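You operate a simulated robot arm through the tools that you are given. There is no shell and no other tool. Be economical: measure what you need, move in short steps, check, and stop when the job is done.

The job below is to be done with a simulated two-armed robot. You get a single attempt, and the scene is never put back.

JOB
Hold the yellow remote steady, turn its knob to Y and switch it on.
Fine: it lies in the kitting table drawer; leave it on that table and shut the drawer.
Where things are to end (x, y in the base frame): yellow remote within 60 mm of [930, 40].
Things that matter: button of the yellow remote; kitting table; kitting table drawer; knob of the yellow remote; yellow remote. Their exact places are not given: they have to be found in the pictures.

It is judged by the outcome, as a careful person would: the job done as asked, and still so three seconds after it is handed in. It fails if anything else is knocked over, pushed out of place, dropped, spilled or broken.

ROBOT AND FRAMES
Two 6-joint arms with two-finger parallel grippers on one trunk, on a base that drives. Base frame: it is fixed to the floor where the robot stands at the start and does not move with it; the origin is under the middle of the robot, x ahead of it, y to its left, z up. Units: mm, degrees, N and s.
The left shoulder is at the start at [70, 166, 1430], the right one opposite. Places, roughly: button of the yellow remote [800, 0, 700]; kitting table [1000, -100, 800]; kitting table drawer [900, 0, 700]; knob of the yellow remote [800, -100, 700]. Payload 3.91 kg a hand.
Tool frame (each hand has its own): the origin (TCP) lies between the finger pads and is the grasp point; the fingertips stand 30 mm ahead of it; z points along the fingers, y is the line along which they close. The gripper opens to 110 mm. The fingers are 20 mm wide and 10 mm thick; the gripper's body (48 by 112 mm) begins 55 mm behind the TCP.
Orientation is told as [roll, pitch, yaw] about the base's x, y, z axes, in that order, counted from this pose: with the fingers straight down and closing along the base's y, the tool's x points along the base's -x, its y along +y and its z along -z.

CONTROLS
- The arms move only by the tool servo_tool. It takes "left_rows", "right_rows" or both (then of equal length, played together; a hand with none holds still); each is text: rows parted by semicolons, each of 7 numbers parted by spaces: the shift along the tool's x, y, z in mm, then the turn, a rotation vector about the tool's x, y, z in degrees, then the opening, from 0 (shut) to 1 (fully open). In form: x y z ax ay az hand; .... A call has 1 to 10 rows; each row shifts and turns the commanded pose from where the row before left it, along the tool's axes as they then stand. Rows are played at 5 a second. More than 50 mm and 8.6 degrees between two rows, or a gripper value outside its range, and nothing of the call is played. Where a pose cannot be reached the arm comes as near as it can. A force on the tool above 60 N (or 10 N above the force at the start of the call, whichever is more), or a blocked arm, ends the call early, and 0.2 s more pass. Each finger travels about 108 mm/s and halts on what it meets, pressing with about 28 N; the grip force reading is that of the motor and also rises with nothing between the fingers. The clock runs only during rows and for 0.2 s after the last one: add rows that do not move to give the fingers time. The reply holds the time, the measured pose of the TCP, the force on the tool along the base axes, the opening and the grip force, in the units named above and with some noise, with the torque about the TCP (base axes, N m) and any sound that the robot's microphone picked up.
- Cameras (640 x 400 px; columns grow to the right, rows downward): "scene" is now at [113.9, -25.1, 1628.3]; the picture's right is [-0.39, -0.92, 0.00], its down [-0.77, 0.32, -0.55] and it looks along [0.50, -0.21, -0.84] (base axes); focal length 249 px, centre (320, 200). "left" rides on the left gripper at [77, -7, -114] in its tool frame; the picture's right is [0.09, 1.00, 0.00], its down [-0.80, 0.07, -0.59] and it looks along [-0.59, 0.05, 0.80] (tool axes); focal length 270 px, centre (320, 200). "right" rides on the right gripper at [77, 7, -114] in its tool frame; the picture's right is [-0.09, 1.00, 0.00], its down [-0.80, -0.07, -0.60] and it looks along [-0.59, -0.05, 0.80] (tool axes); focal length 270 px, centre (320, 200).
- camera(camera): a new picture of that camera. It takes no simulated time.
- slide_trunk(by): slides the trunk up (or, below 0, down) by that many mm; the arms and the scene camera ride with it, the base frame stays. It gives what a move gives, with no picture.
- roll_base(legs): drives the robot by 1 to 6 legs, each [ahead, left, turn to the left] in mm, mm and degrees, along the robot's own axes; the way and the turn of a leg run together, so that a leg with both is an arc; at most 1500 mm and 180 degrees a leg. The arms and the cameras ride along, it lands a little off, and it stops where it bumps. It gives what a move gives.
- aim_head(pan, tilt): turns the head with the scene camera to pan (to the left, within 86 degrees either way) and tilt (down, from -29 to 69), counted from straight ahead of the robot. It gives what a move gives.
- probe_pixels(camera, pixels): there is no depth. For up to 12 entries [column, row, z] of the newest picture of that camera ("zoom" is the newest enlarged one), the place [x, y] in the base frame at which the ray of that pixel passes the height z, good to about 2 mm. It takes no simulated time.
- zoom(camera, box): a new picture of the part [left, top, right, bottom] of that camera's present view, enlarged. It takes no simulated time.
- job_done(): hands the job in; it is judged then, once.

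Keep the steps short. Do not move on a guess: measure, check each grasp and each placing, and mend mistakes. In all there are 80 turns and 58 pictures (those below and enlarged ones count). Leave the grippers open and the arms clear of the work at the hand-in unless told otherwise, and finish with a single line.

The tools are called after "Request:" as a command line: name --argument value ..., lists and objects as JSON in quotes. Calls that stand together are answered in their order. servo_tool: Moves the arms, as the interface text tells. Its arguments: {"type":"object","properties":{"left_rows":{"type":"string"},"right_rows":{"type":"string"}},"required":[]} The other tools are called the same way: slide_trunk (by) slides the trunk up or down; roll_base (legs) drives the base; aim_head (pan, tilt) turns the head that bears the scene camera; camera (camera) takes a picture; probe_pixels (camera, pixels) gives the place at which the rays of pixels pass given heights; zoom (camera, box) takes an enlarged picture of a part of a camera's view; job_done () hands the job in.

At the start:

```text
time_s: 0.0
left_ee_pos: [595.2, 210.6, 967.5]
left_orientation: [0.1, -0.1, -0.1]
left_ft_force: [-0.3, -0.3, -0.4]
left_ft_torque: [0.03, 0.01, 0.03]
left_finger_gap: 109.9
left_grasp_force: 0.0
right_ee_pos: [654.5, -242.9, 1048.1]
right_orientation: [0.0, 0.0, -0.1]
right_ft_force: [0.9, -0.3, -0.5]
right_ft_torque: [0.0, -0.01, -0.01]
right_finger_gap: 110.3
right_grasp_force: 0.1
trunk travel left (down, up): [-926.0, 14.0]
robot x, y, heading: [1.2, 3.5, -0.1]
head pan, tilt: [-22.7, 56.8]
```

scene: 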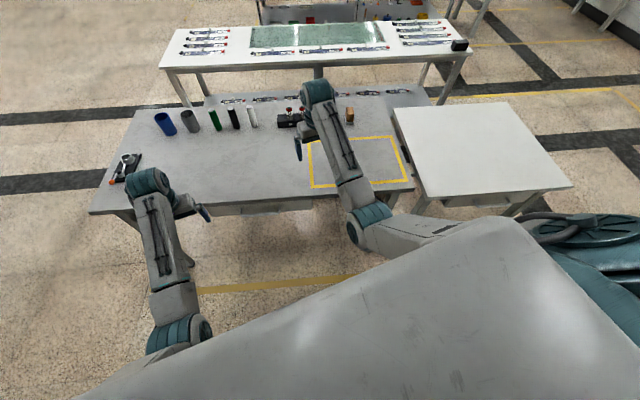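
right: 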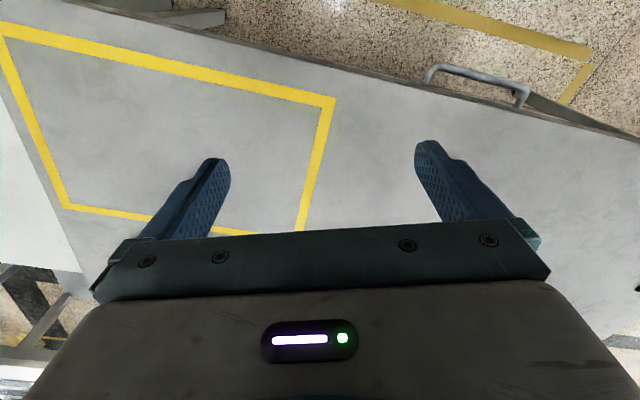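
left: 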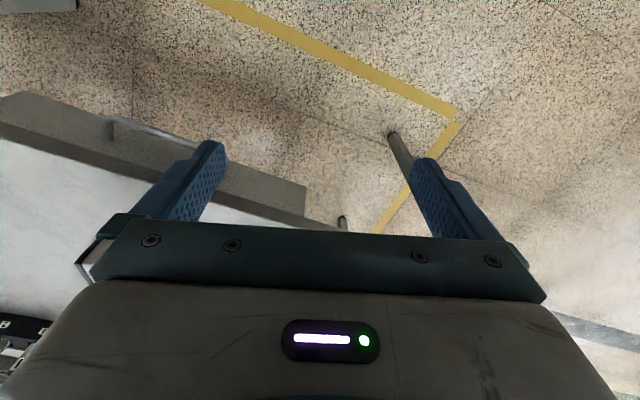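

I see a grey table with a yellow frame and a drawer handle at its near side. I'll aim the head straight at it and look.

Request:
aim_head --pan 0 --tilt 50

Request:
camera --camera "scene"

Request:
probe_pixels --camera "right" --pixels '[[430, 75, 600], [525, 95, 600], [335, 98, 681], [300, 230, 681], [68, 208, 681], [250, 42, 681], [640, 150, 681]]'

```text
time_s: 0.9
left_ee_pos: [594.3, 210.1, 969.0]
left_orientation: [0.0, 0.0, 0.0]
left_ft_force: [0.0, 0.3, -0.2]
left_ft_torque: [0.01, -0.02, 0.03]
left_finger_gap: 110.0
left_grasp_force: 0.0
right_ee_pos: [653.9, -241.5, 1049.0]
right_orientation: [0.0, 0.0, 0.0]
right_ft_force: [-0.1, 0.0, 0.3]
right_ft_torque: [0.0, -0.02, 0.0]
right_finger_gap: 110.1
right_grasp_force: 0.1
trunk travel left (down, up): [-926.0, 14.0]
robot x, y, heading: [-3.8, -0.0, -0.1]
head pan, tilt: [0.0, 50.0]
```

```text
54 pictures are left
```

scene: 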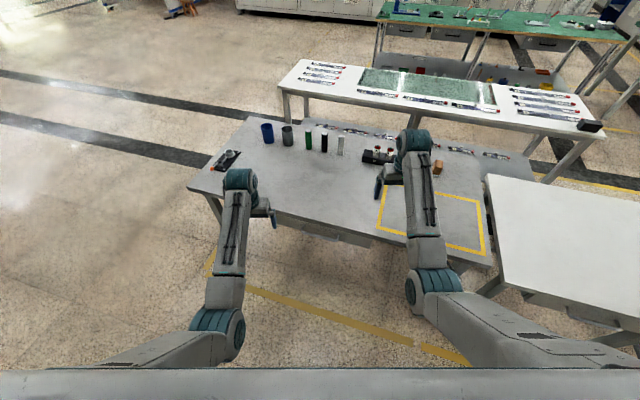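

```text
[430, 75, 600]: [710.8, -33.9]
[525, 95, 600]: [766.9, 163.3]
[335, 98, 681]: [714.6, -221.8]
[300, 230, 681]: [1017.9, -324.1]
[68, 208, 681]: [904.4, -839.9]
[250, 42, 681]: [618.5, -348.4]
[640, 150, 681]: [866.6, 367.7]
```

The drawer handle sits on the front side of the table near (340,235). I'll measure the table edges and zoom in on the drawer.

Request:
probe_pixels --camera "scene" --pixels '[[188, 187, 681], [490, 268, 681], [248, 117, 681], [480, 175, 681], [377, 229, 681], [483, 254, 681], [267, 140, 681], [377, 160, 681]]'

Request:
zoom --camera "scene" --box '[170, 110, 500, 290]'

Request:
zoom --camera "right" --box '[320, 0, 640, 200]'

```text
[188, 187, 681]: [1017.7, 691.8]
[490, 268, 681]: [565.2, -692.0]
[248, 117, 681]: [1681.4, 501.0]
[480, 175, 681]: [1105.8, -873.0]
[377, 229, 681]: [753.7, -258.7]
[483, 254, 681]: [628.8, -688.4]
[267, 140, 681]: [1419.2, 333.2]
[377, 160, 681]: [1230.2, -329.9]
```

```text
1.94 times, centred on (335, 200) of scene
```

zoom: 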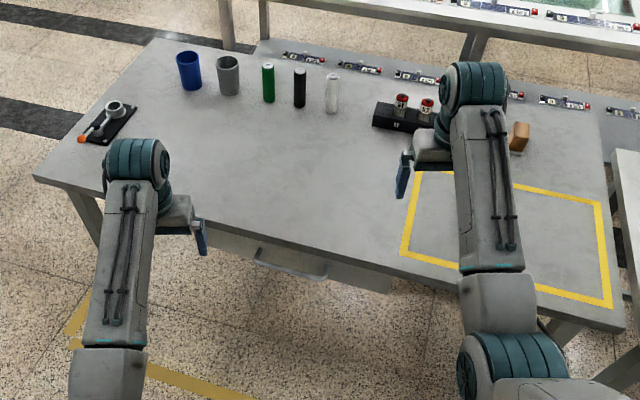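

```text
2.00 times, centred on (480, 100) of right
```

zoom: 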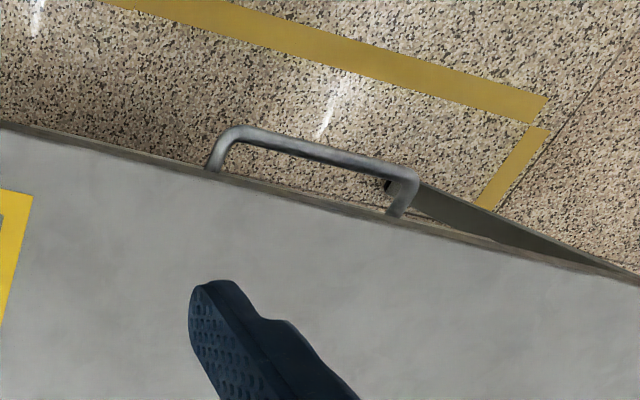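

Comparing the yellow corner in both views suggests the table top is nearer z=780 than 681. I'll check this with several heights.

Request:
probe_pixels --camera "scene" --pixels '[[377, 229, 781], [385.5, 186.5, 781], [188, 187, 781], [490, 268, 781], [248, 117, 781], [302, 234, 720], [339, 241, 720], [483, 254, 781]]'

Request:
probe_pixels --camera "right" --pixels '[[335, 98, 781], [300, 230, 781], [320, 62, 781], [638, 142, 781], [430, 82, 720], [522, 105, 720], [437, 66, 720], [525, 88, 720]]'

```text
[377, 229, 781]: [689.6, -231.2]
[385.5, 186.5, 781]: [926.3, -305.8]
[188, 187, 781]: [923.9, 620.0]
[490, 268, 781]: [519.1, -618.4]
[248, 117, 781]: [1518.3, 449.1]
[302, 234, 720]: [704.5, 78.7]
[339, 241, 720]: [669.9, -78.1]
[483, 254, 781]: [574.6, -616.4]
```

```text
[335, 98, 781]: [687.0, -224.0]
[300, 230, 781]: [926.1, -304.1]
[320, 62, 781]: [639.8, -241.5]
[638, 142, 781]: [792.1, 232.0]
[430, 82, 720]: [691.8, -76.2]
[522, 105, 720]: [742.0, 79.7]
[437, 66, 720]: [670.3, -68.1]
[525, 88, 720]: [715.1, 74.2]
```

The table top is z≈781 in both views. The front edge runs along (0.311, 0.950), so the table is turned about -18°. I'll turn the base to face it squarely and shift left so the handle is in front.

Request:
roll_base --legs '[[0, 0, -18], [0, 220, 0]]'

Request:
aim_head --pan 0 --tilt 55

Request:
camera --camera "scene"

Request:
camera --camera "left"

```text
time_s: 3.5
left_ee_pos: [697.2, 220.7, 967.9]
left_orientation: [0.1, 0.0, -18.1]
left_ft_force: [0.8, -0.2, -0.4]
left_ft_torque: [0.02, 0.01, -0.02]
left_finger_gap: 109.7
left_grasp_force: 0.0
right_ee_pos: [613.3, -228.7, 1048.3]
right_orientation: [0.1, 0.0, -18.1]
right_ft_force: [0.1, 0.3, -1.0]
right_ft_torque: [0.03, 0.0, 0.0]
right_finger_gap: 109.9
right_grasp_force: 0.0
trunk travel left (down, up): [-926.0, 14.0]
robot x, y, heading: [65.4, 208.1, -18.0]
head pan, tilt: [0.0, 50.0]
```

```text
time_s: 4.2
left_ee_pos: [697.4, 222.2, 967.5]
left_orientation: [0.1, 0.1, -18.0]
left_ft_force: [0.5, 0.1, 0.2]
left_ft_torque: [0.0, 0.03, 0.0]
left_finger_gap: 110.1
left_grasp_force: 0.1
right_ee_pos: [613.1, -226.1, 1049.1]
right_orientation: [0.0, 0.0, -18.2]
right_ft_force: [-0.3, 0.3, 0.4]
right_ft_torque: [-0.02, -0.01, 0.01]
right_finger_gap: 109.9
right_grasp_force: 0.1
trunk travel left (down, up): [-926.0, 14.0]
robot x, y, heading: [68.1, 208.7, -17.9]
head pan, tilt: [0.0, 55.0]
```

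```text
51 pictures are left
```

scene: 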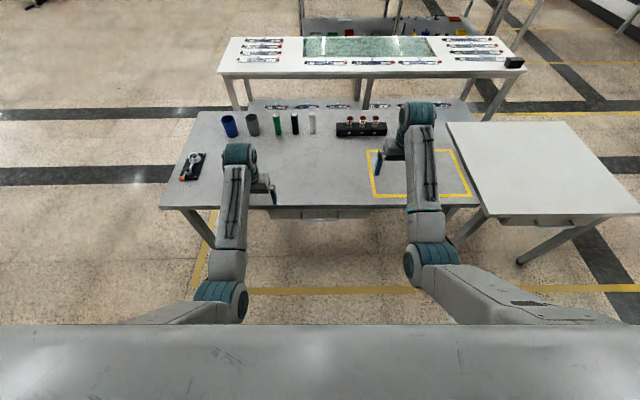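

```text
50 pictures are left
```

left: 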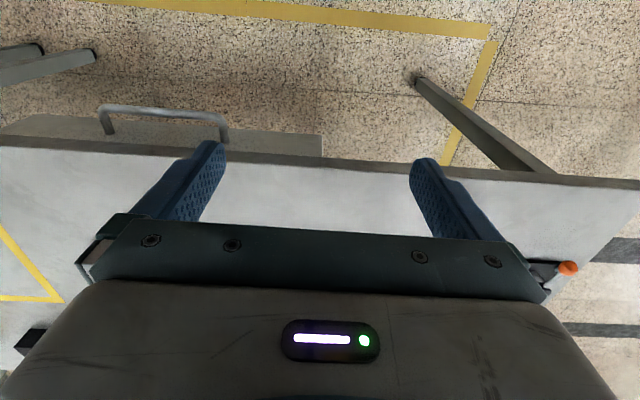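

Now it's square. I'll measure the handle in the left and scene views at several heights.

Request:
zoom --camera "left" --box '[0, 60, 320, 260]'

Request:
probe_pixels --camera "left" --pixels '[[103, 108, 740], [223, 116, 740], [103, 108, 700], [223, 116, 700], [103, 108, 660], [223, 116, 660], [107, 130, 700], [225, 139, 700], [320, 165, 781], [60, 150, 781]]'

Request:
zoom --camera "scene" --box '[240, 180, 400, 280]'

```text
2.00 times, centred on (160, 160) of left
```

zoom: 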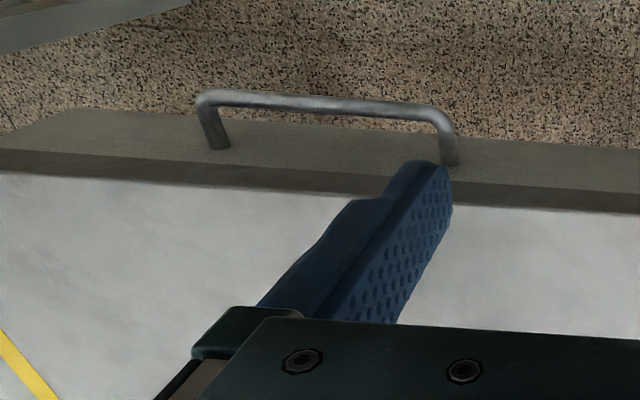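

```text
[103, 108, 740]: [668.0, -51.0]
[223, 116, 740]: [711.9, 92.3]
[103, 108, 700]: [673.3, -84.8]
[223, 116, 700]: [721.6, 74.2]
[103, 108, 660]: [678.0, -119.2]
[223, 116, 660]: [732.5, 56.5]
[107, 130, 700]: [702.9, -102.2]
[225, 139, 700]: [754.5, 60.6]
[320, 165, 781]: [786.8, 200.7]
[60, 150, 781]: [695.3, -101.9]
```

```text
4.00 times, centred on (320, 230) of scene
```

zoom: 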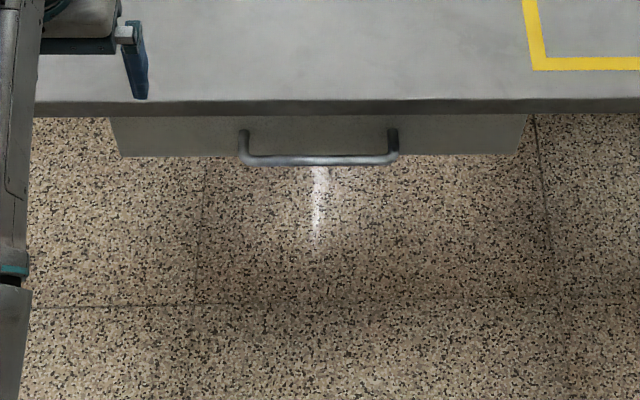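

Request:
probe_pixels --camera "zoom" --pixels '[[240, 158, 720], [398, 158, 720], [240, 158, 700], [398, 158, 700], [318, 160, 720], [318, 160, 700], [318, 160, 740], [318, 112, 781], [318, 155, 680], [318, 120, 730]]'

Request:
probe_pixels --camera "left" --pixels '[[163, 111, 700], [163, 111, 720], [163, 111, 740], [163, 155, 781]]'

```text
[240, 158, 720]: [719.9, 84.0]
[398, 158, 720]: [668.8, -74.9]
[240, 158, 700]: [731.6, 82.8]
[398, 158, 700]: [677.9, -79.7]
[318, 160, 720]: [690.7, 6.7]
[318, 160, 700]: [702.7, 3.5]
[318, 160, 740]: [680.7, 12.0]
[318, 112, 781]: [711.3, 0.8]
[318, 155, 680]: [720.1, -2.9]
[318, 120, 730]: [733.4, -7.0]
```

```text
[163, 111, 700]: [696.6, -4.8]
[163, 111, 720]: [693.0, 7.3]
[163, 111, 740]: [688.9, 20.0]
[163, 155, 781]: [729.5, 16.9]
```

The handle bar is at about (691.5, 7, 722), with the table edge about 33 mm behind it. I'll take the left hand above it and turn it 90° so that one finger fits behind the bar.

Request:
servo_tool --left_rows "-12.2 -41.2 0 0 0 0 0.3; -12.2 -41.2 0 0 0 0 0.3; -12.2 -41.2 0 0 0 0 0.3; -12.2 -41.2 0 0 0 0 0.3; -12.2 -41.2 0 0 0 0 0.3; 0 0 0 0 0 8.2 0.3; 0 0 0 0 0 8.2 0.3; 0 0 0 0 0 8.2 0.3; 0 0 0 0 0 8.2 0.3; 0 0 0 0 0 8.2 0.3"

Request:
servo_tool --left_rows "0 0 0 0 0 8.2 0.3; 0 0 0 0 0 8.2 0.3; 0 0 0 0 0 8.2 0.3; 0 0 0 0 0 8.2 0.3; 0 0 0 0 0 8.2 0.3; 0 0 0 0 0 8.0 0.3; 0 0 0 0 0 0 0.3"

Request:
camera --camera "left"

```text
time_s: 6.6
left_ee_pos: [719.5, 50.1, 960.1]
left_orientation: [2.6, 1.7, -57.1]
left_ft_force: [-0.2, -0.3, -0.2]
left_ft_torque: [0.04, 0.03, 0.0]
left_finger_gap: 33.6
left_grasp_force: 0.0
right_ee_pos: [613.8, -226.0, 1049.2]
right_orientation: [0.1, 0.0, -18.1]
right_ft_force: [-0.4, 0.3, -0.3]
right_ft_torque: [0.02, -0.02, -0.04]
right_finger_gap: 110.0
right_grasp_force: 0.1
trunk travel left (down, up): [-926.0, 14.0]
robot x, y, heading: [74.7, 207.9, -18.0]
head pan, tilt: [0.0, 55.0]
stopped in row 10 (left hand): the arm was blocked; the commanded pose is now the measured one
```

```text
time_s: 8.2
left_ee_pos: [717.8, 51.0, 959.6]
left_orientation: [0.4, 3.1, -106.2]
left_ft_force: [-0.2, 0.8, 0.8]
left_ft_torque: [0.02, 0.0, 0.03]
left_finger_gap: 33.0
left_grasp_force: 0.0
right_ee_pos: [613.4, -226.3, 1049.5]
right_orientation: [0.1, -0.1, -18.1]
right_ft_force: [-0.8, -0.3, -0.3]
right_ft_torque: [-0.01, 0.03, 0.0]
right_finger_gap: 110.0
right_grasp_force: 0.0
trunk travel left (down, up): [-926.0, 14.0]
robot x, y, heading: [69.1, 208.2, -18.2]
head pan, tilt: [0.0, 55.0]
```

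```text
47 pictures are left
```

left: 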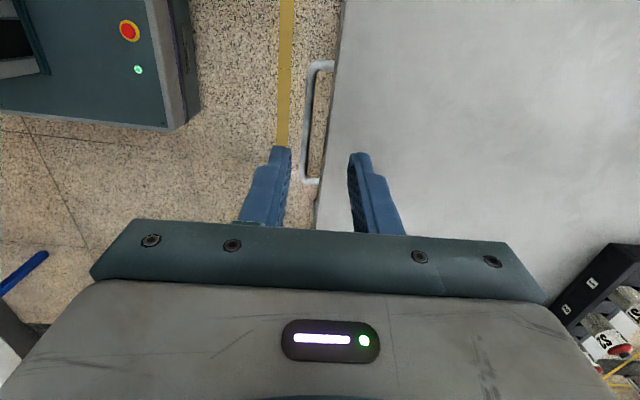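

The left hand stopped short at its inner side reach limit. I'll shift the base 150 mm to the right so the handle falls in the left hand's better range.

Request:
roll_base --legs '[[0, -150, 0]]'

Request:
servo_tool --left_rows "25 0 0 0 -1 -0.6 0.3; 25 0 0 0 -1 -0.6 0.3; 25 0 0 0 -1.1 -0.6 0.3; 25 0 0 0 0 0 0.3; 0 0 0 0 0 0 0.3"

```text
time_s: 9.6
left_ee_pos: [671.2, -90.8, 959.5]
left_orientation: [0.4, 3.0, -106.2]
left_ft_force: [-0.4, 0.1, -0.1]
left_ft_torque: [-0.02, 0.0, -0.01]
left_finger_gap: 32.8
left_grasp_force: 0.1
right_ee_pos: [566.0, -366.8, 1050.2]
right_orientation: [-0.1, -0.1, -18.2]
right_ft_force: [-0.3, 0.3, -0.7]
right_ft_torque: [-0.06, 0.03, -0.01]
right_finger_gap: 110.0
right_grasp_force: 0.1
trunk travel left (down, up): [-926.0, 14.0]
robot x, y, heading: [22.7, 63.2, -18.5]
head pan, tilt: [0.0, 55.0]
```

```text
time_s: 10.8
left_ee_pos: [696.0, 3.5, 960.6]
left_orientation: [0.4, 0.0, -104.3]
left_ft_force: [-0.9, -0.1, -0.2]
left_ft_torque: [-0.01, 0.0, 0.0]
left_finger_gap: 33.1
left_grasp_force: 0.0
right_ee_pos: [565.8, -369.7, 1049.6]
right_orientation: [0.0, 0.0, -18.2]
right_ft_force: [-0.6, -0.9, 0.2]
right_ft_torque: [0.0, -0.03, 0.0]
right_finger_gap: 109.9
right_grasp_force: 0.2
trunk travel left (down, up): [-926.0, 14.0]
robot x, y, heading: [19.7, 66.2, -18.1]
head pan, tilt: [0.0, 55.0]
```

Request:
servo_tool --left_rows "2 -5.4 0 0 0 3.7 0.3; 0 0 40 0 0 0 0.3; 0 0 40 0 0 0 0.3; 0 0 40 0 0 0 0.3; 0 0 17 0 0 0 0.3; 0 0 0 0 0 0 0.3"

Request:
zoom --camera "left" --box '[200, 20, 440, 240]'

Request:
zoom --camera "scene" --box '[180, 160, 340, 260]'

```text
time_s: 12.2
left_ee_pos: [692.7, 5.8, 829.8]
left_orientation: [0.9, 0.0, -108.0]
left_ft_force: [-2.7, 3.4, 28.7]
left_ft_torque: [-0.34, -0.47, 0.04]
left_finger_gap: 32.2
left_grasp_force: 0.0
right_ee_pos: [563.2, -369.2, 1051.5]
right_orientation: [-0.1, -0.3, -18.2]
right_ft_force: [-0.1, -0.7, 0.2]
right_ft_torque: [0.0, 0.01, -0.02]
right_finger_gap: 110.0
right_grasp_force: 0.1
trunk travel left (down, up): [-926.0, 14.0]
robot x, y, heading: [22.1, 61.8, -18.3]
head pan, tilt: [0.0, 55.0]
```

```text
1.82 times, centred on (320, 130) of left
```

zoom: 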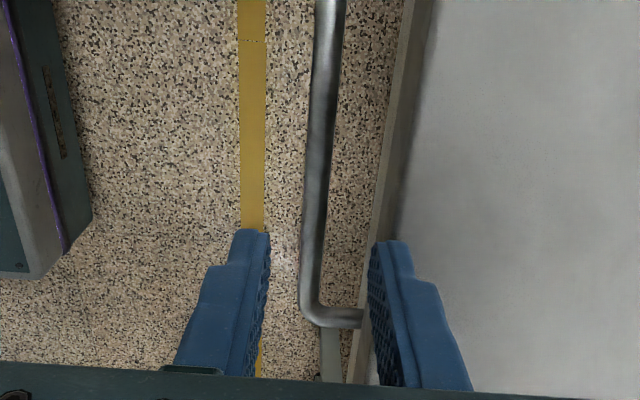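

```text
4.00 times, centred on (260, 210) of scene
```

zoom: 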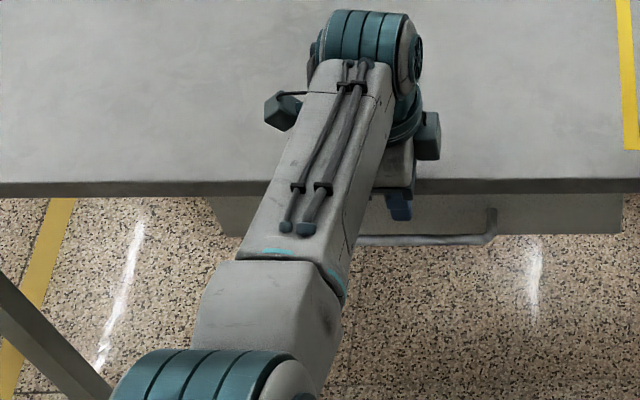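

The force of 28 N up, offset toward the table, shows the rear fingertip resting on the table edge. The top is nearer z≈795 and the edge closer than I thought. I'll raise the hand and measure again.

Request:
servo_tool --left_rows "0 0 -15 0 0 0 0.22; 0 -4 0 0 0 0 0.22; 0 0 0 0 0 0 0.22"

Request:
zoom --camera "left" --box '[240, 20, 400, 120]'

Request:
probe_pixels --camera "zoom" --pixels '[[320, 200, 722], [320, 200, 797]]'

```text
time_s: 13.0
left_ee_pos: [689.2, 7.8, 838.8]
left_orientation: [0.2, -0.1, -108.0]
left_ft_force: [0.3, 0.2, 0.2]
left_ft_torque: [-0.01, 0.0, 0.01]
left_finger_gap: 24.2
left_grasp_force: 0.0
right_ee_pos: [566.9, -369.4, 1049.1]
right_orientation: [0.0, 0.0, -18.2]
right_ft_force: [-0.3, 0.1, 1.0]
right_ft_torque: [-0.01, -0.01, 0.03]
right_finger_gap: 110.2
right_grasp_force: 0.1
trunk travel left (down, up): [-926.0, 14.0]
robot x, y, heading: [19.3, 64.1, -18.1]
head pan, tilt: [0.0, 55.0]
```

```text
4.00 times, centred on (320, 70) of left
```

zoom: 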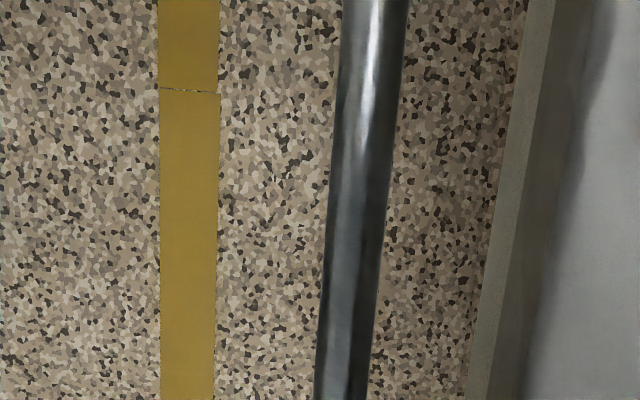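

```text
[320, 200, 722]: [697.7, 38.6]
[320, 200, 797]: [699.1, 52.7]
```

Request:
probe_pixels --camera "zoom" --pixels '[[325, 200, 722], [383, 200, 722], [560, 200, 797], [560, 200, 785], [515, 200, 765], [492, 200, 740], [492, 200, 660], [325, 200, 735], [383, 200, 735]]'

```text
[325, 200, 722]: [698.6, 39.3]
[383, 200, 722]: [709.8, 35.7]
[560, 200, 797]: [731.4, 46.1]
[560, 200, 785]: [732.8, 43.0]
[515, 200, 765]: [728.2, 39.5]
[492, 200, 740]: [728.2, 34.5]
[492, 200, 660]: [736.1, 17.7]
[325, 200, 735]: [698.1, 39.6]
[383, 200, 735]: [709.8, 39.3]
```

Bar spans 651.8–663.6 along the table normal, edge at about 681: a 17 mm slot for the finger. I'll nudge 1.5 mm in and go down in small steps, watching the force.

Request:
servo_tool --left_rows "0 1.5 0 0 0 0 0.22; 0 0 20 0 0 0 0.22; 0 0 20 0 0 0 0.22; 0 0 10 0 0 0 0.22; 0 0 10 0 0 0 0.22; 0 0 10 0 0 0 0.22; 0 0 0 0 0 0 0.22"

Request:
zoom --camera "left" --box '[200, 20, 440, 240]'

```text
time_s: 14.2
left_ee_pos: [696.8, 6.8, 800.0]
left_orientation: [2.1, 0.0, -107.9]
left_ft_force: [-25.2, 10.7, 51.0]
left_ft_torque: [-0.81, -0.73, -0.22]
left_finger_gap: 11.2
left_grasp_force: 0.0
right_ee_pos: [560.8, -368.2, 1054.7]
right_orientation: [0.0, -0.4, -18.2]
right_ft_force: [0.4, 0.3, -0.9]
right_ft_torque: [0.01, 0.02, 0.0]
right_finger_gap: 110.2
right_grasp_force: 0.1
trunk travel left (down, up): [-926.0, 14.0]
robot x, y, heading: [21.3, 62.4, -18.1]
head pan, tilt: [0.0, 55.0]
stopped in row 5 (left hand): the force on the tool passed its limit (the readings are from after the stop); the commanded pose is now the measured one
```

```text
1.82 times, centred on (320, 130) of left
```

zoom: 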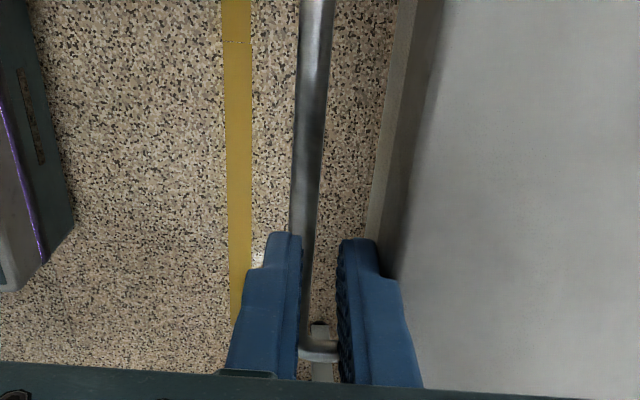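

The thicker finger root catches on the table edge, so a straight-down grasp won't fit. Instead I'll tilt the hand 45° with its fingers pointing forward and down, approaching the bar from the front. First I raise, back off and tilt.

Request:
servo_tool --left_rows "0 0 -30 0 0 0 0.22; 0 0 -30 0 0 0 0.4; 0 -30 0 0 0 0 0.4; 0 -30 0 -7.5 0 0 0.4; 0 0 0 -7.5 0 0 0.4; 0 0 0 -7.5 0 0 0.4; 0 0 0 -7.5 0 0 0.4; 0 0 0 -7.5 0 0 0.4; 0 0 0 -7.5 0 0 0.4; 0 0 0 0 0 0 0.4"

Request:
camera --camera "left"

```text
time_s: 16.4
left_ee_pos: [640.5, 24.4, 848.4]
left_orientation: [46.6, 0.0, -107.9]
left_ft_force: [0.2, 0.0, 0.4]
left_ft_torque: [0.0, 0.02, 0.0]
left_finger_gap: 44.2
left_grasp_force: 0.1
right_ee_pos: [567.1, -368.4, 1050.1]
right_orientation: [0.0, 0.0, -18.2]
right_ft_force: [0.4, -0.1, -0.1]
right_ft_torque: [-0.02, -0.04, 0.02]
right_finger_gap: 109.9
right_grasp_force: 0.1
trunk travel left (down, up): [-926.0, 14.0]
robot x, y, heading: [18.8, 63.0, -18.0]
head pan, tilt: [0.0, 55.0]
```

```text
42 pictures are left
```

left: 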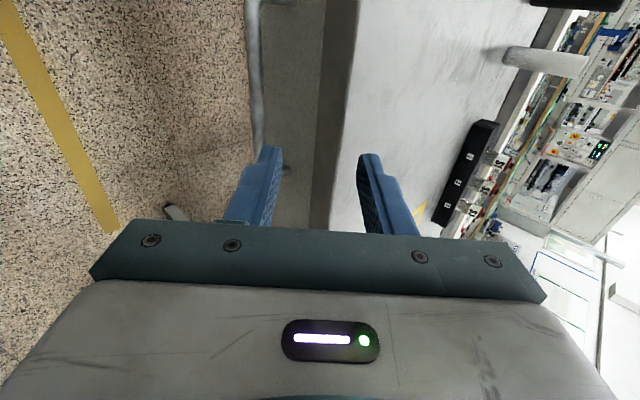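

Request:
servo_tool --left_rows "0 -25.5 25 0 0 0 0.4; 0 -25.5 24.4 0 0 0 0.4; 0 0 0 0 0 0 0.4"

Request:
zoom --camera "left" --box '[200, 20, 440, 240]'

Request:
probe_pixels --camera "zoom" --pixels '[[320, 100, 722], [320, 100, 700]]'

```text
time_s: 17.2
left_ee_pos: [641.5, 25.2, 778.1]
left_orientation: [46.5, 0.1, -107.9]
left_ft_force: [0.0, 1.4, -0.6]
left_ft_torque: [0.0, 0.02, -0.02]
left_finger_gap: 44.0
left_grasp_force: 0.1
right_ee_pos: [566.3, -369.5, 1049.9]
right_orientation: [0.0, -0.1, -18.2]
right_ft_force: [-0.6, -0.2, 0.4]
right_ft_torque: [0.0, 0.02, -0.02]
right_finger_gap: 110.2
right_grasp_force: 0.1
trunk travel left (down, up): [-926.0, 14.0]
robot x, y, heading: [26.8, 64.3, -18.2]
head pan, tilt: [0.0, 55.0]
```

```text
1.82 times, centred on (320, 130) of left
```

zoom: 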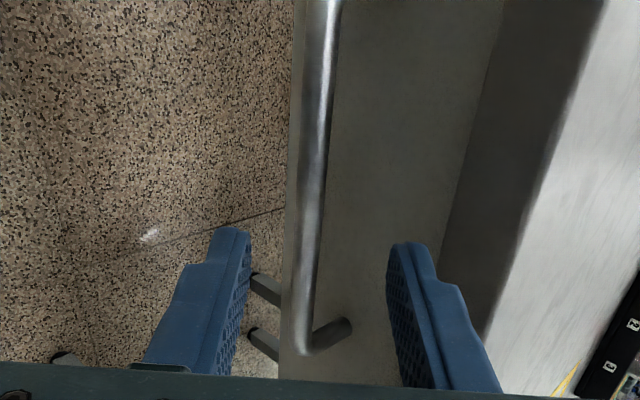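

```text
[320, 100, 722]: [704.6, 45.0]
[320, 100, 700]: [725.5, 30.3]
```

The bar sits between the fingers. I'll advance along the fingers 57 mm and close.

Request:
servo_tool --left_rows "0 0 20 0 0 0 0.4; 0 0 20 0 0 0 0.4; 0 0 10 0 0 0 0.4; 0 0 7 0 0 0 0.4; 0 0 0 0 0 0 0.4; 0 0 0 0 0 0 0.05; 0 0 0 0 0 0 0.05; 0 0 0 0 0 0 0.05"

Request:
zoom --camera "left" --box '[200, 20, 440, 240]'

```text
time_s: 19.0
left_ee_pos: [678.0, 12.4, 734.9]
left_orientation: [46.1, 0.0, -107.9]
left_ft_force: [-11.1, 1.2, -14.6]
left_ft_torque: [-0.17, 0.5, 0.41]
left_finger_gap: 11.9
left_grasp_force: 45.9
right_ee_pos: [567.4, -369.6, 1047.7]
right_orientation: [-0.1, 0.0, -18.2]
right_ft_force: [0.2, -0.5, 0.3]
right_ft_torque: [-0.02, 0.01, 0.01]
right_finger_gap: 110.2
right_grasp_force: 0.0
trunk travel left (down, up): [-926.0, 14.0]
robot x, y, heading: [22.8, 62.9, -18.3]
head pan, tilt: [0.0, 55.0]
```

```text
1.82 times, centred on (320, 130) of left
```

zoom: 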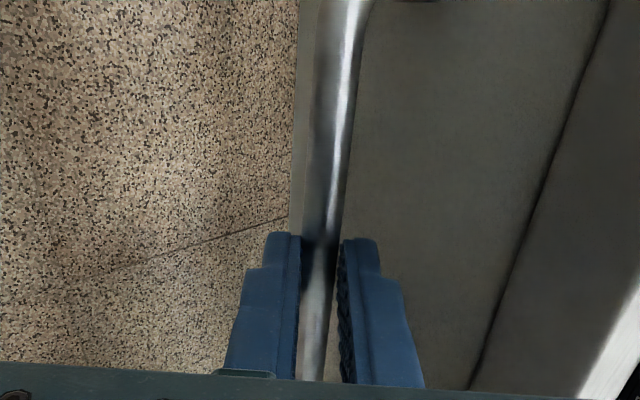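

Gripped the bar (gap 11.9 mm). I'll pull straight back 100 mm with the arm.

Request:
servo_tool --left_rows "0 -6.9 -7.2 0 0 0 0.05; 0 -10.4 -10.8 0 0 0 0.05; 0 -17.3 -18 0 0 0 0.05; 0 -17.3 -18 0 0 0 0.05; 0 -17.3 -18 0 0 0 0.05; 0 0 0 0 0 0 0.05"

Request:
camera --camera "scene"

```text
time_s: 20.4
left_ee_pos: [586.4, 42.6, 735.4]
left_orientation: [46.4, 0.0, -107.8]
left_ft_force: [-2.0, -5.8, -16.3]
left_ft_torque: [-0.6, 0.53, -0.05]
left_finger_gap: 11.3
left_grasp_force: 45.4
right_ee_pos: [568.3, -370.1, 1047.4]
right_orientation: [0.0, 0.1, -18.2]
right_ft_force: [0.5, 1.4, -0.1]
right_ft_torque: [-0.01, -0.04, 0.02]
right_finger_gap: 110.0
right_grasp_force: 0.0
trunk travel left (down, up): [-926.0, 14.0]
robot x, y, heading: [22.4, 61.9, -18.3]
head pan, tilt: [0.0, 55.0]
```

```text
39 pictures are left
```

scene: 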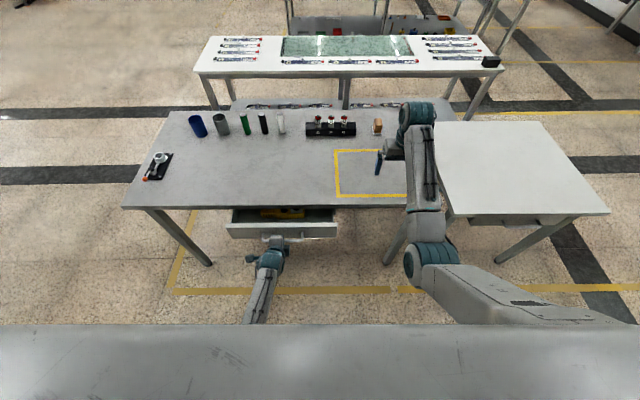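

The drawer is opening and the yellow remote shows at about (285,213). I'll pull another 110 mm.

Request:
servo_tool --left_rows "0 -13.8 -14.4 0 0 0 0.05; 0 -17.3 -18 0 0 0 0.05; 0 -17.3 -18 0 0 0 0.05; 0 -17.3 -18 0 0 0 0.05; 0 -10.4 -10.8 0 0 0 0.05; 0 0 0 0 0 0 0.05"

Request:
zoom --camera "scene" --box '[200, 180, 360, 280]'

```text
time_s: 21.8
left_ee_pos: [482.5, 75.3, 736.2]
left_orientation: [46.2, 0.0, -107.9]
left_ft_force: [-2.0, -5.9, -23.6]
left_ft_torque: [-0.17, 0.47, 0.4]
left_finger_gap: 11.7
left_grasp_force: 45.0
right_ee_pos: [567.8, -370.8, 1046.8]
right_orientation: [0.0, 0.1, -18.2]
right_ft_force: [-0.7, 0.5, -0.2]
right_ft_torque: [0.01, -0.02, 0.0]
right_finger_gap: 110.0
right_grasp_force: 0.0
trunk travel left (down, up): [-926.0, 14.0]
robot x, y, heading: [21.9, 63.4, -18.2]
head pan, tilt: [0.0, 55.0]
```

```text
4.00 times, centred on (280, 230) of scene
```

zoom: 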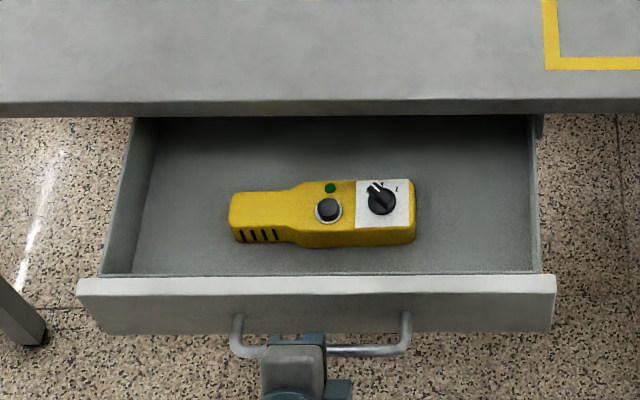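

The remote lies in the drawer, knob at the right and button in the middle. I'll measure it, then release the handle and lift the left hand off.

Request:
probe_pixels --camera "zoom" --pixels '[[228, 205, 710], [415, 195, 710], [380, 200, 725], [328, 208, 720], [290, 215, 715], [355, 180, 715], [355, 232, 715], [265, 195, 715], [265, 230, 715], [200, 262, 680], [110, 295, 760]]'

Request:
servo_tool --left_rows "0 0 0 0 0 0 0.45; 0 0 0 0 0 0 0.45; 0 0 -30 0 0 0 0.45; 0 0 -30 0 0 0 0.45; 0 36 -34 0 0 0 0.45; 0 36 -34 0 0 0 0.45; 0 36 -34 0 0 0 0.45; 0 0 0 0 0 0 0.45"

```text
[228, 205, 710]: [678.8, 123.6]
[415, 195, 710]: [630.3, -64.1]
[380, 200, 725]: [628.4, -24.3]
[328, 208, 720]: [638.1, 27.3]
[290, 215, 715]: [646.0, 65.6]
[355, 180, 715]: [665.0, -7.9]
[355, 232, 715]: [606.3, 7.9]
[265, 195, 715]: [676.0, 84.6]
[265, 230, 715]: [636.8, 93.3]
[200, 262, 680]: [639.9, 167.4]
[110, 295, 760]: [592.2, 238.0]
```

```text
time_s: 23.8
left_ee_pos: [458.8, 122.2, 927.1]
left_orientation: [47.7, 6.8, -111.6]
left_ft_force: [0.3, 0.9, -0.2]
left_ft_torque: [0.04, 0.0, 0.02]
left_finger_gap: 49.6
left_grasp_force: 0.0
right_ee_pos: [566.9, -369.2, 1049.4]
right_orientation: [0.0, 0.0, -18.1]
right_ft_force: [0.2, 0.1, -0.4]
right_ft_torque: [0.0, -0.02, 0.0]
right_finger_gap: 109.8
right_grasp_force: 0.1
trunk travel left (down, up): [-926.0, 14.0]
robot x, y, heading: [20.4, 64.2, -18.4]
head pan, tilt: [0.0, 55.0]
stopped in row 8 (left hand): the arm was blocked; the commanded pose is now the measured one
```

I'll untilt the left hand to point straight down.

Request:
servo_tool --left_rows "0 5 5 8 0 0 0.6; 0 10 10 8 0 0 0.6; 0 12 10 8 0 0 0.6; 0 20 5 8 0 0 0.6; 0 20 0 8 0 0 0.6; 0 20 0 7 0 0 0.6; 0 20 0 0 0 0 0.6; 0 0 0 0 0 0 0.6"

```text
time_s: 25.6
left_ee_pos: [564.8, 78.2, 936.0]
left_orientation: [0.6, 6.6, -111.5]
left_ft_force: [0.8, -0.6, 0.5]
left_ft_torque: [0.03, 0.0, -0.03]
left_finger_gap: 66.1
left_grasp_force: 0.0
right_ee_pos: [565.1, -369.7, 1048.8]
right_orientation: [0.1, 0.0, -18.2]
right_ft_force: [-0.1, -0.3, -0.2]
right_ft_torque: [0.0, 0.0, -0.01]
right_finger_gap: 109.7
right_grasp_force: 0.0
trunk travel left (down, up): [-926.0, 14.0]
robot x, y, heading: [21.1, 64.0, -18.2]
head pan, tilt: [0.0, 55.0]
```

Request:
servo_tool --left_rows "20 40 0 0 -3.3 -1.8 0.6; 20 40 0 0 -3.3 -1.7 0.6; 0 0 0 0 0 0 0.6"

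Request:
camera --camera "left"

Request:
zoom --camera "scene" --box '[200, 180, 360, 280]'

```text
time_s: 26.4
left_ee_pos: [653.3, 87.3, 941.1]
left_orientation: [0.9, 0.0, -108.0]
left_ft_force: [-0.3, 0.2, 0.2]
left_ft_torque: [-0.01, -0.02, 0.02]
left_finger_gap: 66.0
left_grasp_force: 0.0
right_ee_pos: [565.7, -369.2, 1049.4]
right_orientation: [-0.1, -0.1, -18.2]
right_ft_force: [-0.6, -0.5, 0.9]
right_ft_torque: [-0.02, -0.04, 0.0]
right_finger_gap: 109.9
right_grasp_force: 0.1
trunk travel left (down, up): [-926.0, 14.0]
robot x, y, heading: [16.4, 62.8, -18.1]
head pan, tilt: [0.0, 55.0]
```

```text
37 pictures are left
```

left: 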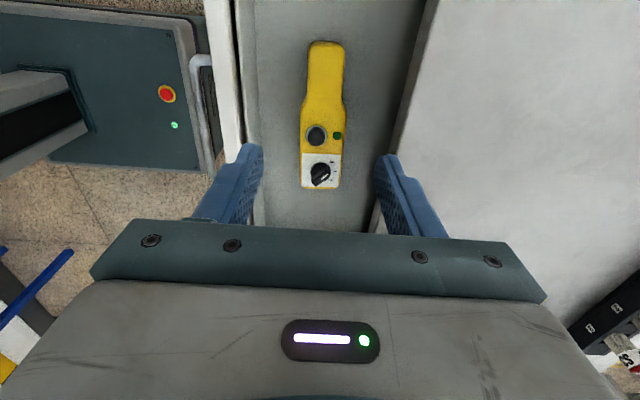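

```text
4.00 times, centred on (280, 230) of scene
```

zoom: 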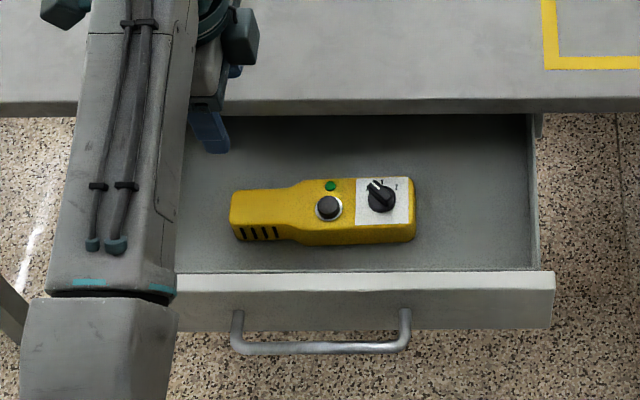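

Now a close look at the remote, with measurements at two heights from both views.

Request:
zoom --camera "left" --box '[272, 100, 372, 200]'

Request:
probe_pixels --camera "left" --pixels '[[316, 135, 700], [316, 135, 720], [316, 135, 740], [322, 171, 700], [322, 171, 720], [327, 42, 715], [309, 70, 715], [344, 70, 715], [302, 188, 715], [340, 189, 715]]'

Request:
probe_pixels --camera "scene" --pixels '[[282, 232, 700], [282, 232, 720], [282, 232, 740], [295, 229.5, 700], [295, 229.5, 720], [295, 229.5, 740]]'

```text
4.00 times, centred on (322, 150) of left
```

zoom: 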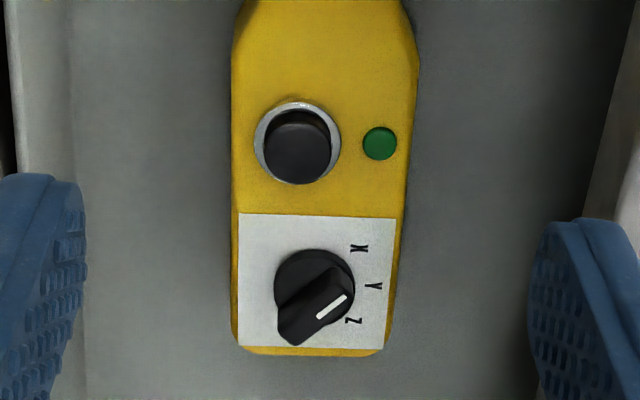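

```text
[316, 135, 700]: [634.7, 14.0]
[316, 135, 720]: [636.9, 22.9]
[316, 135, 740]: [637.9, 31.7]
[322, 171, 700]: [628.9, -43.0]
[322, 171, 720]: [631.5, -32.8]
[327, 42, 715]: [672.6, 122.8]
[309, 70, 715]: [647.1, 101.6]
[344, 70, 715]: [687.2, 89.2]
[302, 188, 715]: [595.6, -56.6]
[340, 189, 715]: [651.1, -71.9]
```

```text
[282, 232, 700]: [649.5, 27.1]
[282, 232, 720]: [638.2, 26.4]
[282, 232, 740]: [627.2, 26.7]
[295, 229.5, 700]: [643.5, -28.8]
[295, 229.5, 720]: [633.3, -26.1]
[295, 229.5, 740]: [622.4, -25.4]
```

The knob's white mark points to X (up-right in the left view), and Y lies straight forward, so it needs about 40° clockwise. Next I'll fix the height of the top face by matching panel corners in both views.

Request:
probe_pixels --camera "left" --pixels '[[301.5, 153.2, 700], [301.5, 153.2, 720], [340.7, 154.5, 700], [340.7, 154.5, 720], [337, 135.7, 700], [337, 135.7, 720]]'

Request:
probe_pixels --camera "scene" --pixels '[[289, 236.3, 700], [289, 236.3, 720], [289, 224.6, 700], [289, 224.6, 720], [282.6, 226.7, 700], [282.6, 226.7, 720]]'

```text
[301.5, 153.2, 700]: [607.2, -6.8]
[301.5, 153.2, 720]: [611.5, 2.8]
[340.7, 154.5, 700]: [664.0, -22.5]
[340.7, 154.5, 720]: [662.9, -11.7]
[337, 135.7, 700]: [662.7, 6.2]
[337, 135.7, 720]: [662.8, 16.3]
```

```text
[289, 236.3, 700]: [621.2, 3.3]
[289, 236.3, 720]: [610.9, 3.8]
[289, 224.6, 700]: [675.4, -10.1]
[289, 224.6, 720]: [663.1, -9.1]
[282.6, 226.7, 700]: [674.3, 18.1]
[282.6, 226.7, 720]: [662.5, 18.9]
```

The top face is at z≈722 and the drawer floor is then about 681. I'll align with the remote's tail at about (664, 89) and go down in two stages.

Request:
servo_tool --left_rows "5.4 9.5 20 0 0 -3.4 0.6; 0 0 40 0 0 0 0.6; 0 0 40 0 0 0 0.6; 0 0 40 0 0 0 0.6; 0 0 30 0 0 0 0.6; 0 0 0 0 0 0 0.6"

Request:
camera --camera "left"

```text
time_s: 27.8
left_ee_pos: [667.3, 88.4, 770.9]
left_orientation: [0.9, -0.1, -104.7]
left_ft_force: [-0.3, 0.2, 0.0]
left_ft_torque: [0.03, -0.01, 0.02]
left_finger_gap: 66.1
left_grasp_force: 0.0
right_ee_pos: [566.2, -369.2, 1049.0]
right_orientation: [0.1, -0.1, -18.2]
right_ft_force: [0.2, -0.4, -0.1]
right_ft_torque: [0.01, 0.03, -0.01]
right_finger_gap: 109.8
right_grasp_force: 0.0
trunk travel left (down, up): [-926.0, 14.0]
robot x, y, heading: [18.9, 63.8, -18.5]
head pan, tilt: [0.0, 55.0]
```

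```text
34 pictures are left
```

left: 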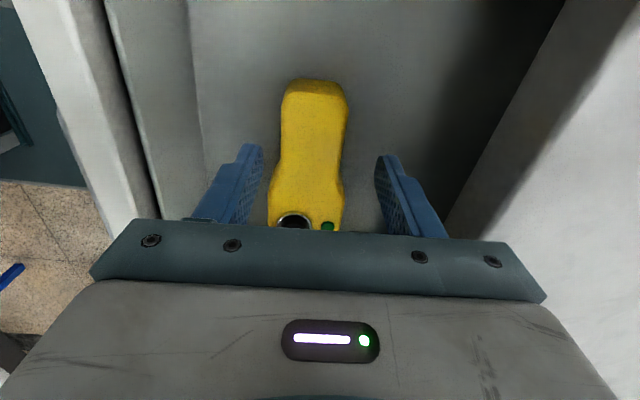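

Request:
servo_tool --left_rows "0 -3 20 0 0 0 0.6; 0 0 20 0 0 0 0.6; 0 0 13 0 0 0 0.6; 0 0 0 0 0 0 0.6"

Request:
camera --camera "left"

```text
time_s: 28.8
left_ee_pos: [665.1, 89.5, 717.2]
left_orientation: [1.0, -0.1, -104.7]
left_ft_force: [0.4, -0.4, -1.3]
left_ft_torque: [-0.01, 0.02, 0.01]
left_finger_gap: 66.3
left_grasp_force: 0.1
right_ee_pos: [566.4, -370.0, 1049.5]
right_orientation: [0.0, -0.2, -18.2]
right_ft_force: [0.1, 0.2, -0.1]
right_ft_torque: [-0.01, -0.01, 0.03]
right_finger_gap: 109.9
right_grasp_force: 0.1
trunk travel left (down, up): [-926.0, 14.0]
robot x, y, heading: [22.2, 64.0, -18.4]
head pan, tilt: [0.0, 55.0]
```

```text
33 pictures are left
```

left: 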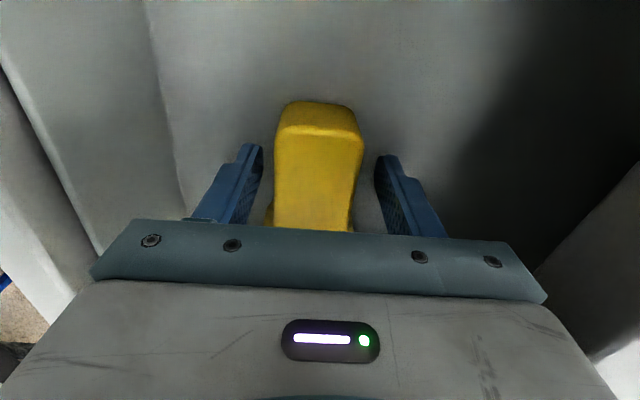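

The tail is centred between the fingers. Closing.

Request:
servo_tool --left_rows "0 0 0 0 0 0 0.45; 0 0 0 0 0 0 0.3; 0 0 0 0 0 0 0.25; 0 0 0 0 0 0 0.25"

Request:
servo_tool --left_rows "0 0 -5 0 0 0 0.25; 0 0 -10 0 0 0 0.25; 0 0 -20 0 0 0 0.25; 0 0 -40 0 0 0 0.25; 0 0 -40 0 0 0 0.25; 0 0 -40 0 0 0 0.25; 0 0 0 0 0 0 0.25"

Request:
camera --camera "left"

```text
time_s: 29.8
left_ee_pos: [665.4, 89.4, 717.6]
left_orientation: [0.7, -0.1, -104.7]
left_ft_force: [-0.3, 0.4, 0.3]
left_ft_torque: [0.09, 0.12, -0.09]
left_finger_gap: 42.0
left_grasp_force: 27.8
right_ee_pos: [565.9, -369.7, 1049.9]
right_orientation: [0.0, -0.1, -18.3]
right_ft_force: [-1.0, -0.2, -0.2]
right_ft_torque: [0.01, 0.0, 0.02]
right_finger_gap: 109.8
right_grasp_force: 0.0
trunk travel left (down, up): [-926.0, 14.0]
robot x, y, heading: [20.3, 62.9, -18.0]
head pan, tilt: [0.0, 55.0]
```

```text
time_s: 31.4
left_ee_pos: [665.8, 90.5, 871.9]
left_orientation: [0.8, -0.2, -104.7]
left_ft_force: [0.4, 0.1, -3.2]
left_ft_torque: [0.22, -0.04, 0.0]
left_finger_gap: 41.7
left_grasp_force: 28.2
right_ee_pos: [567.5, -369.7, 1047.5]
right_orientation: [0.1, -0.1, -18.1]
right_ft_force: [-0.6, 0.6, -0.6]
right_ft_torque: [0.01, 0.05, 0.01]
right_finger_gap: 110.0
right_grasp_force: 0.0
trunk travel left (down, up): [-926.0, 14.0]
robot x, y, heading: [22.7, 65.8, -18.1]
head pan, tilt: [0.0, 55.0]
```

```text
32 pictures are left
```

left: 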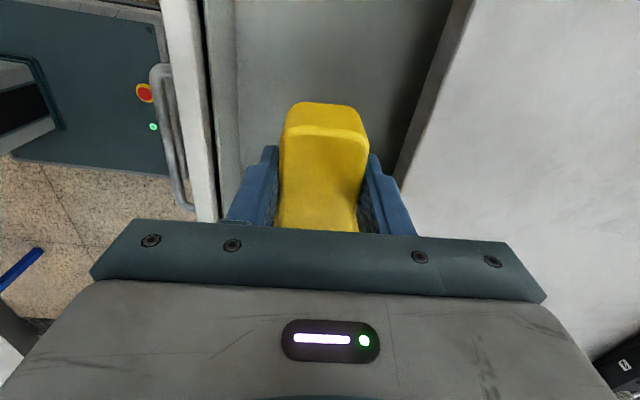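

The remote is held (42 mm, 3 N weight). I'll raise it, shift the base 200 mm left so the right hand can shut the drawer, and bring the right hand back with its fingers closed.

Request:
servo_tool --left_rows "0 0 -25 0 0 0 0.25; 0 0 -25 0 0 0 0.25; 0 0 0 0 0 0 0.25; 0 0 0 0 0 0 0.25; 0 0 0 0 0 0 0.25; 0 0 0 0 0 0 0.25; 0 0 0 0 0 0 0.25" --right_rows "40 0 0 0 0 0 0; 40 0 0 0 0 0 0; 40 0 0 0 0 0 0; 40 20 0 0 0 0 0; 40 20 0 0 0 0 0; 19 26 0 0 0 0 0; 0 0 0 0 0 0 0"

Request:
roll_base --legs '[[0, 200, 0]]'

Request:
aim_head --pan 0 --tilt 65

Request:
camera --camera "scene"

Request:
camera --camera "right"

```text
time_s: 33.0
left_ee_pos: [663.8, 89.3, 921.7]
left_orientation: [0.8, 0.0, -104.8]
left_ft_force: [0.7, 0.5, -4.1]
left_ft_torque: [0.2, -0.04, 0.02]
left_finger_gap: 41.8
left_grasp_force: 27.6
right_ee_pos: [410.0, -246.8, 976.0]
right_orientation: [0.0, 0.1, -18.2]
right_ft_force: [0.8, 0.0, -0.1]
right_ft_torque: [0.03, -0.05, 0.02]
right_finger_gap: 0.1
right_grasp_force: 27.6
right hand out of reach, approached as far as the arm can: row 1, 2, 3, 4, 5
trunk travel left (down, up): [-926.0, 14.0]
robot x, y, heading: [21.7, 60.8, -18.2]
head pan, tilt: [0.0, 55.0]
```

```text
time_s: 34.6
left_ee_pos: [724.5, 278.6, 922.3]
left_orientation: [0.8, -0.1, -104.6]
left_ft_force: [-0.1, 0.7, -2.2]
left_ft_torque: [0.22, -0.06, 0.0]
left_finger_gap: 41.9
left_grasp_force: 28.2
right_ee_pos: [471.6, -58.3, 978.3]
right_orientation: [0.0, 0.0, -18.2]
right_ft_force: [0.4, 0.3, -0.9]
right_ft_torque: [0.02, 0.0, 0.01]
right_finger_gap: 0.0
right_grasp_force: 27.6
trunk travel left (down, up): [-926.0, 14.0]
robot x, y, heading: [87.0, 255.7, -18.2]
head pan, tilt: [0.0, 55.0]
```

```text
time_s: 35.3
left_ee_pos: [726.0, 280.2, 922.2]
left_orientation: [0.8, -0.1, -104.6]
left_ft_force: [1.0, -0.2, -2.6]
left_ft_torque: [0.2, -0.02, -0.03]
left_finger_gap: 41.8
left_grasp_force: 28.2
right_ee_pos: [472.8, -55.1, 976.6]
right_orientation: [-0.1, 0.0, -18.1]
right_ft_force: [-0.7, -1.0, 0.9]
right_ft_torque: [-0.02, -0.01, -0.02]
right_finger_gap: 0.0
right_grasp_force: 28.0
trunk travel left (down, up): [-926.0, 14.0]
robot x, y, heading: [84.8, 257.2, -18.0]
head pan, tilt: [0.0, 65.0]
```

```text
31 pictures are left
```

scene: 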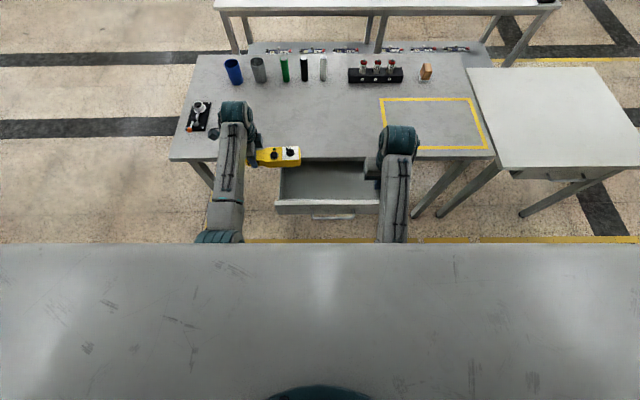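

```text
30 pictures are left
```

right: 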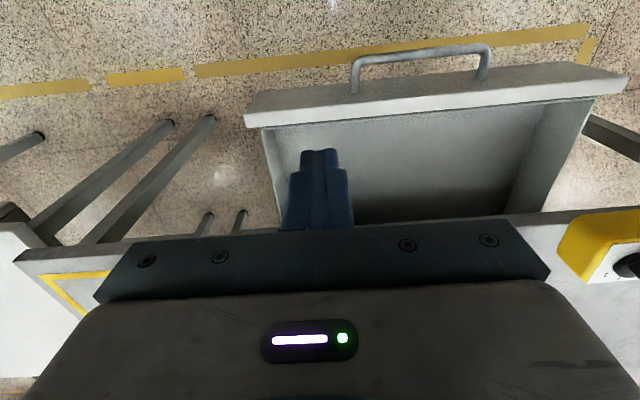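

Request:
probe_pixels --camera "right" --pixels '[[300, 88, 765], [300, 120, 765], [300, 88, 745], [250, 93, 765], [622, 72, 765], [355, 65, 722], [487, 50, 722], [300, 105, 765]]'

Request:
servo_tool --right_rows "20 0 30 0 0 0 0; 20 0 30 0 0 0 0; 0 0 20 0 0 0 0; 0 0 0 0 0 0 0"

Request:
zoom --camera "scene" --box '[260, 150, 420, 250]'

```text
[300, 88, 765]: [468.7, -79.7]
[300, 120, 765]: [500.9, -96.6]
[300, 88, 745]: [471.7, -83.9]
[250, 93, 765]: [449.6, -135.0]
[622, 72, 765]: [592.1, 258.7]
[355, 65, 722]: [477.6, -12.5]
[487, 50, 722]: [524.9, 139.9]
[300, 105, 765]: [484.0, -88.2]
```

```text
time_s: 36.3
left_ee_pos: [725.7, 279.8, 922.4]
left_orientation: [0.8, -0.1, -104.6]
left_ft_force: [1.0, -0.3, -3.4]
left_ft_torque: [0.19, -0.06, 0.0]
left_finger_gap: 41.6
left_grasp_force: 28.5
right_ee_pos: [434.9, -43.9, 896.8]
right_orientation: [0.0, -0.1, -18.2]
right_ft_force: [0.1, 0.4, 0.0]
right_ft_torque: [0.0, 0.01, -0.03]
right_finger_gap: 0.3
right_grasp_force: 27.7
trunk travel left (down, up): [-926.0, 14.0]
robot x, y, heading: [83.0, 254.5, -18.1]
head pan, tilt: [0.0, 65.0]
```

```text
4.00 times, centred on (340, 200) of scene
```

zoom: 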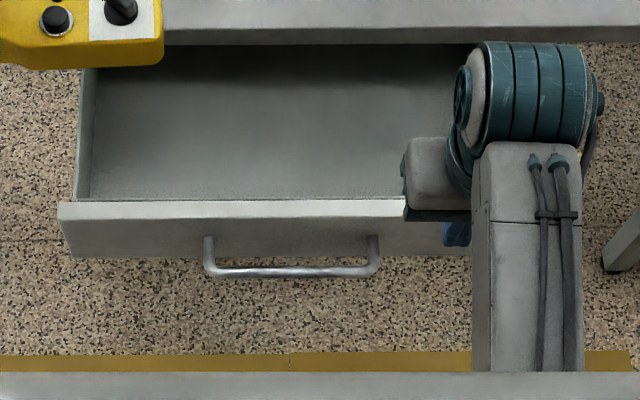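

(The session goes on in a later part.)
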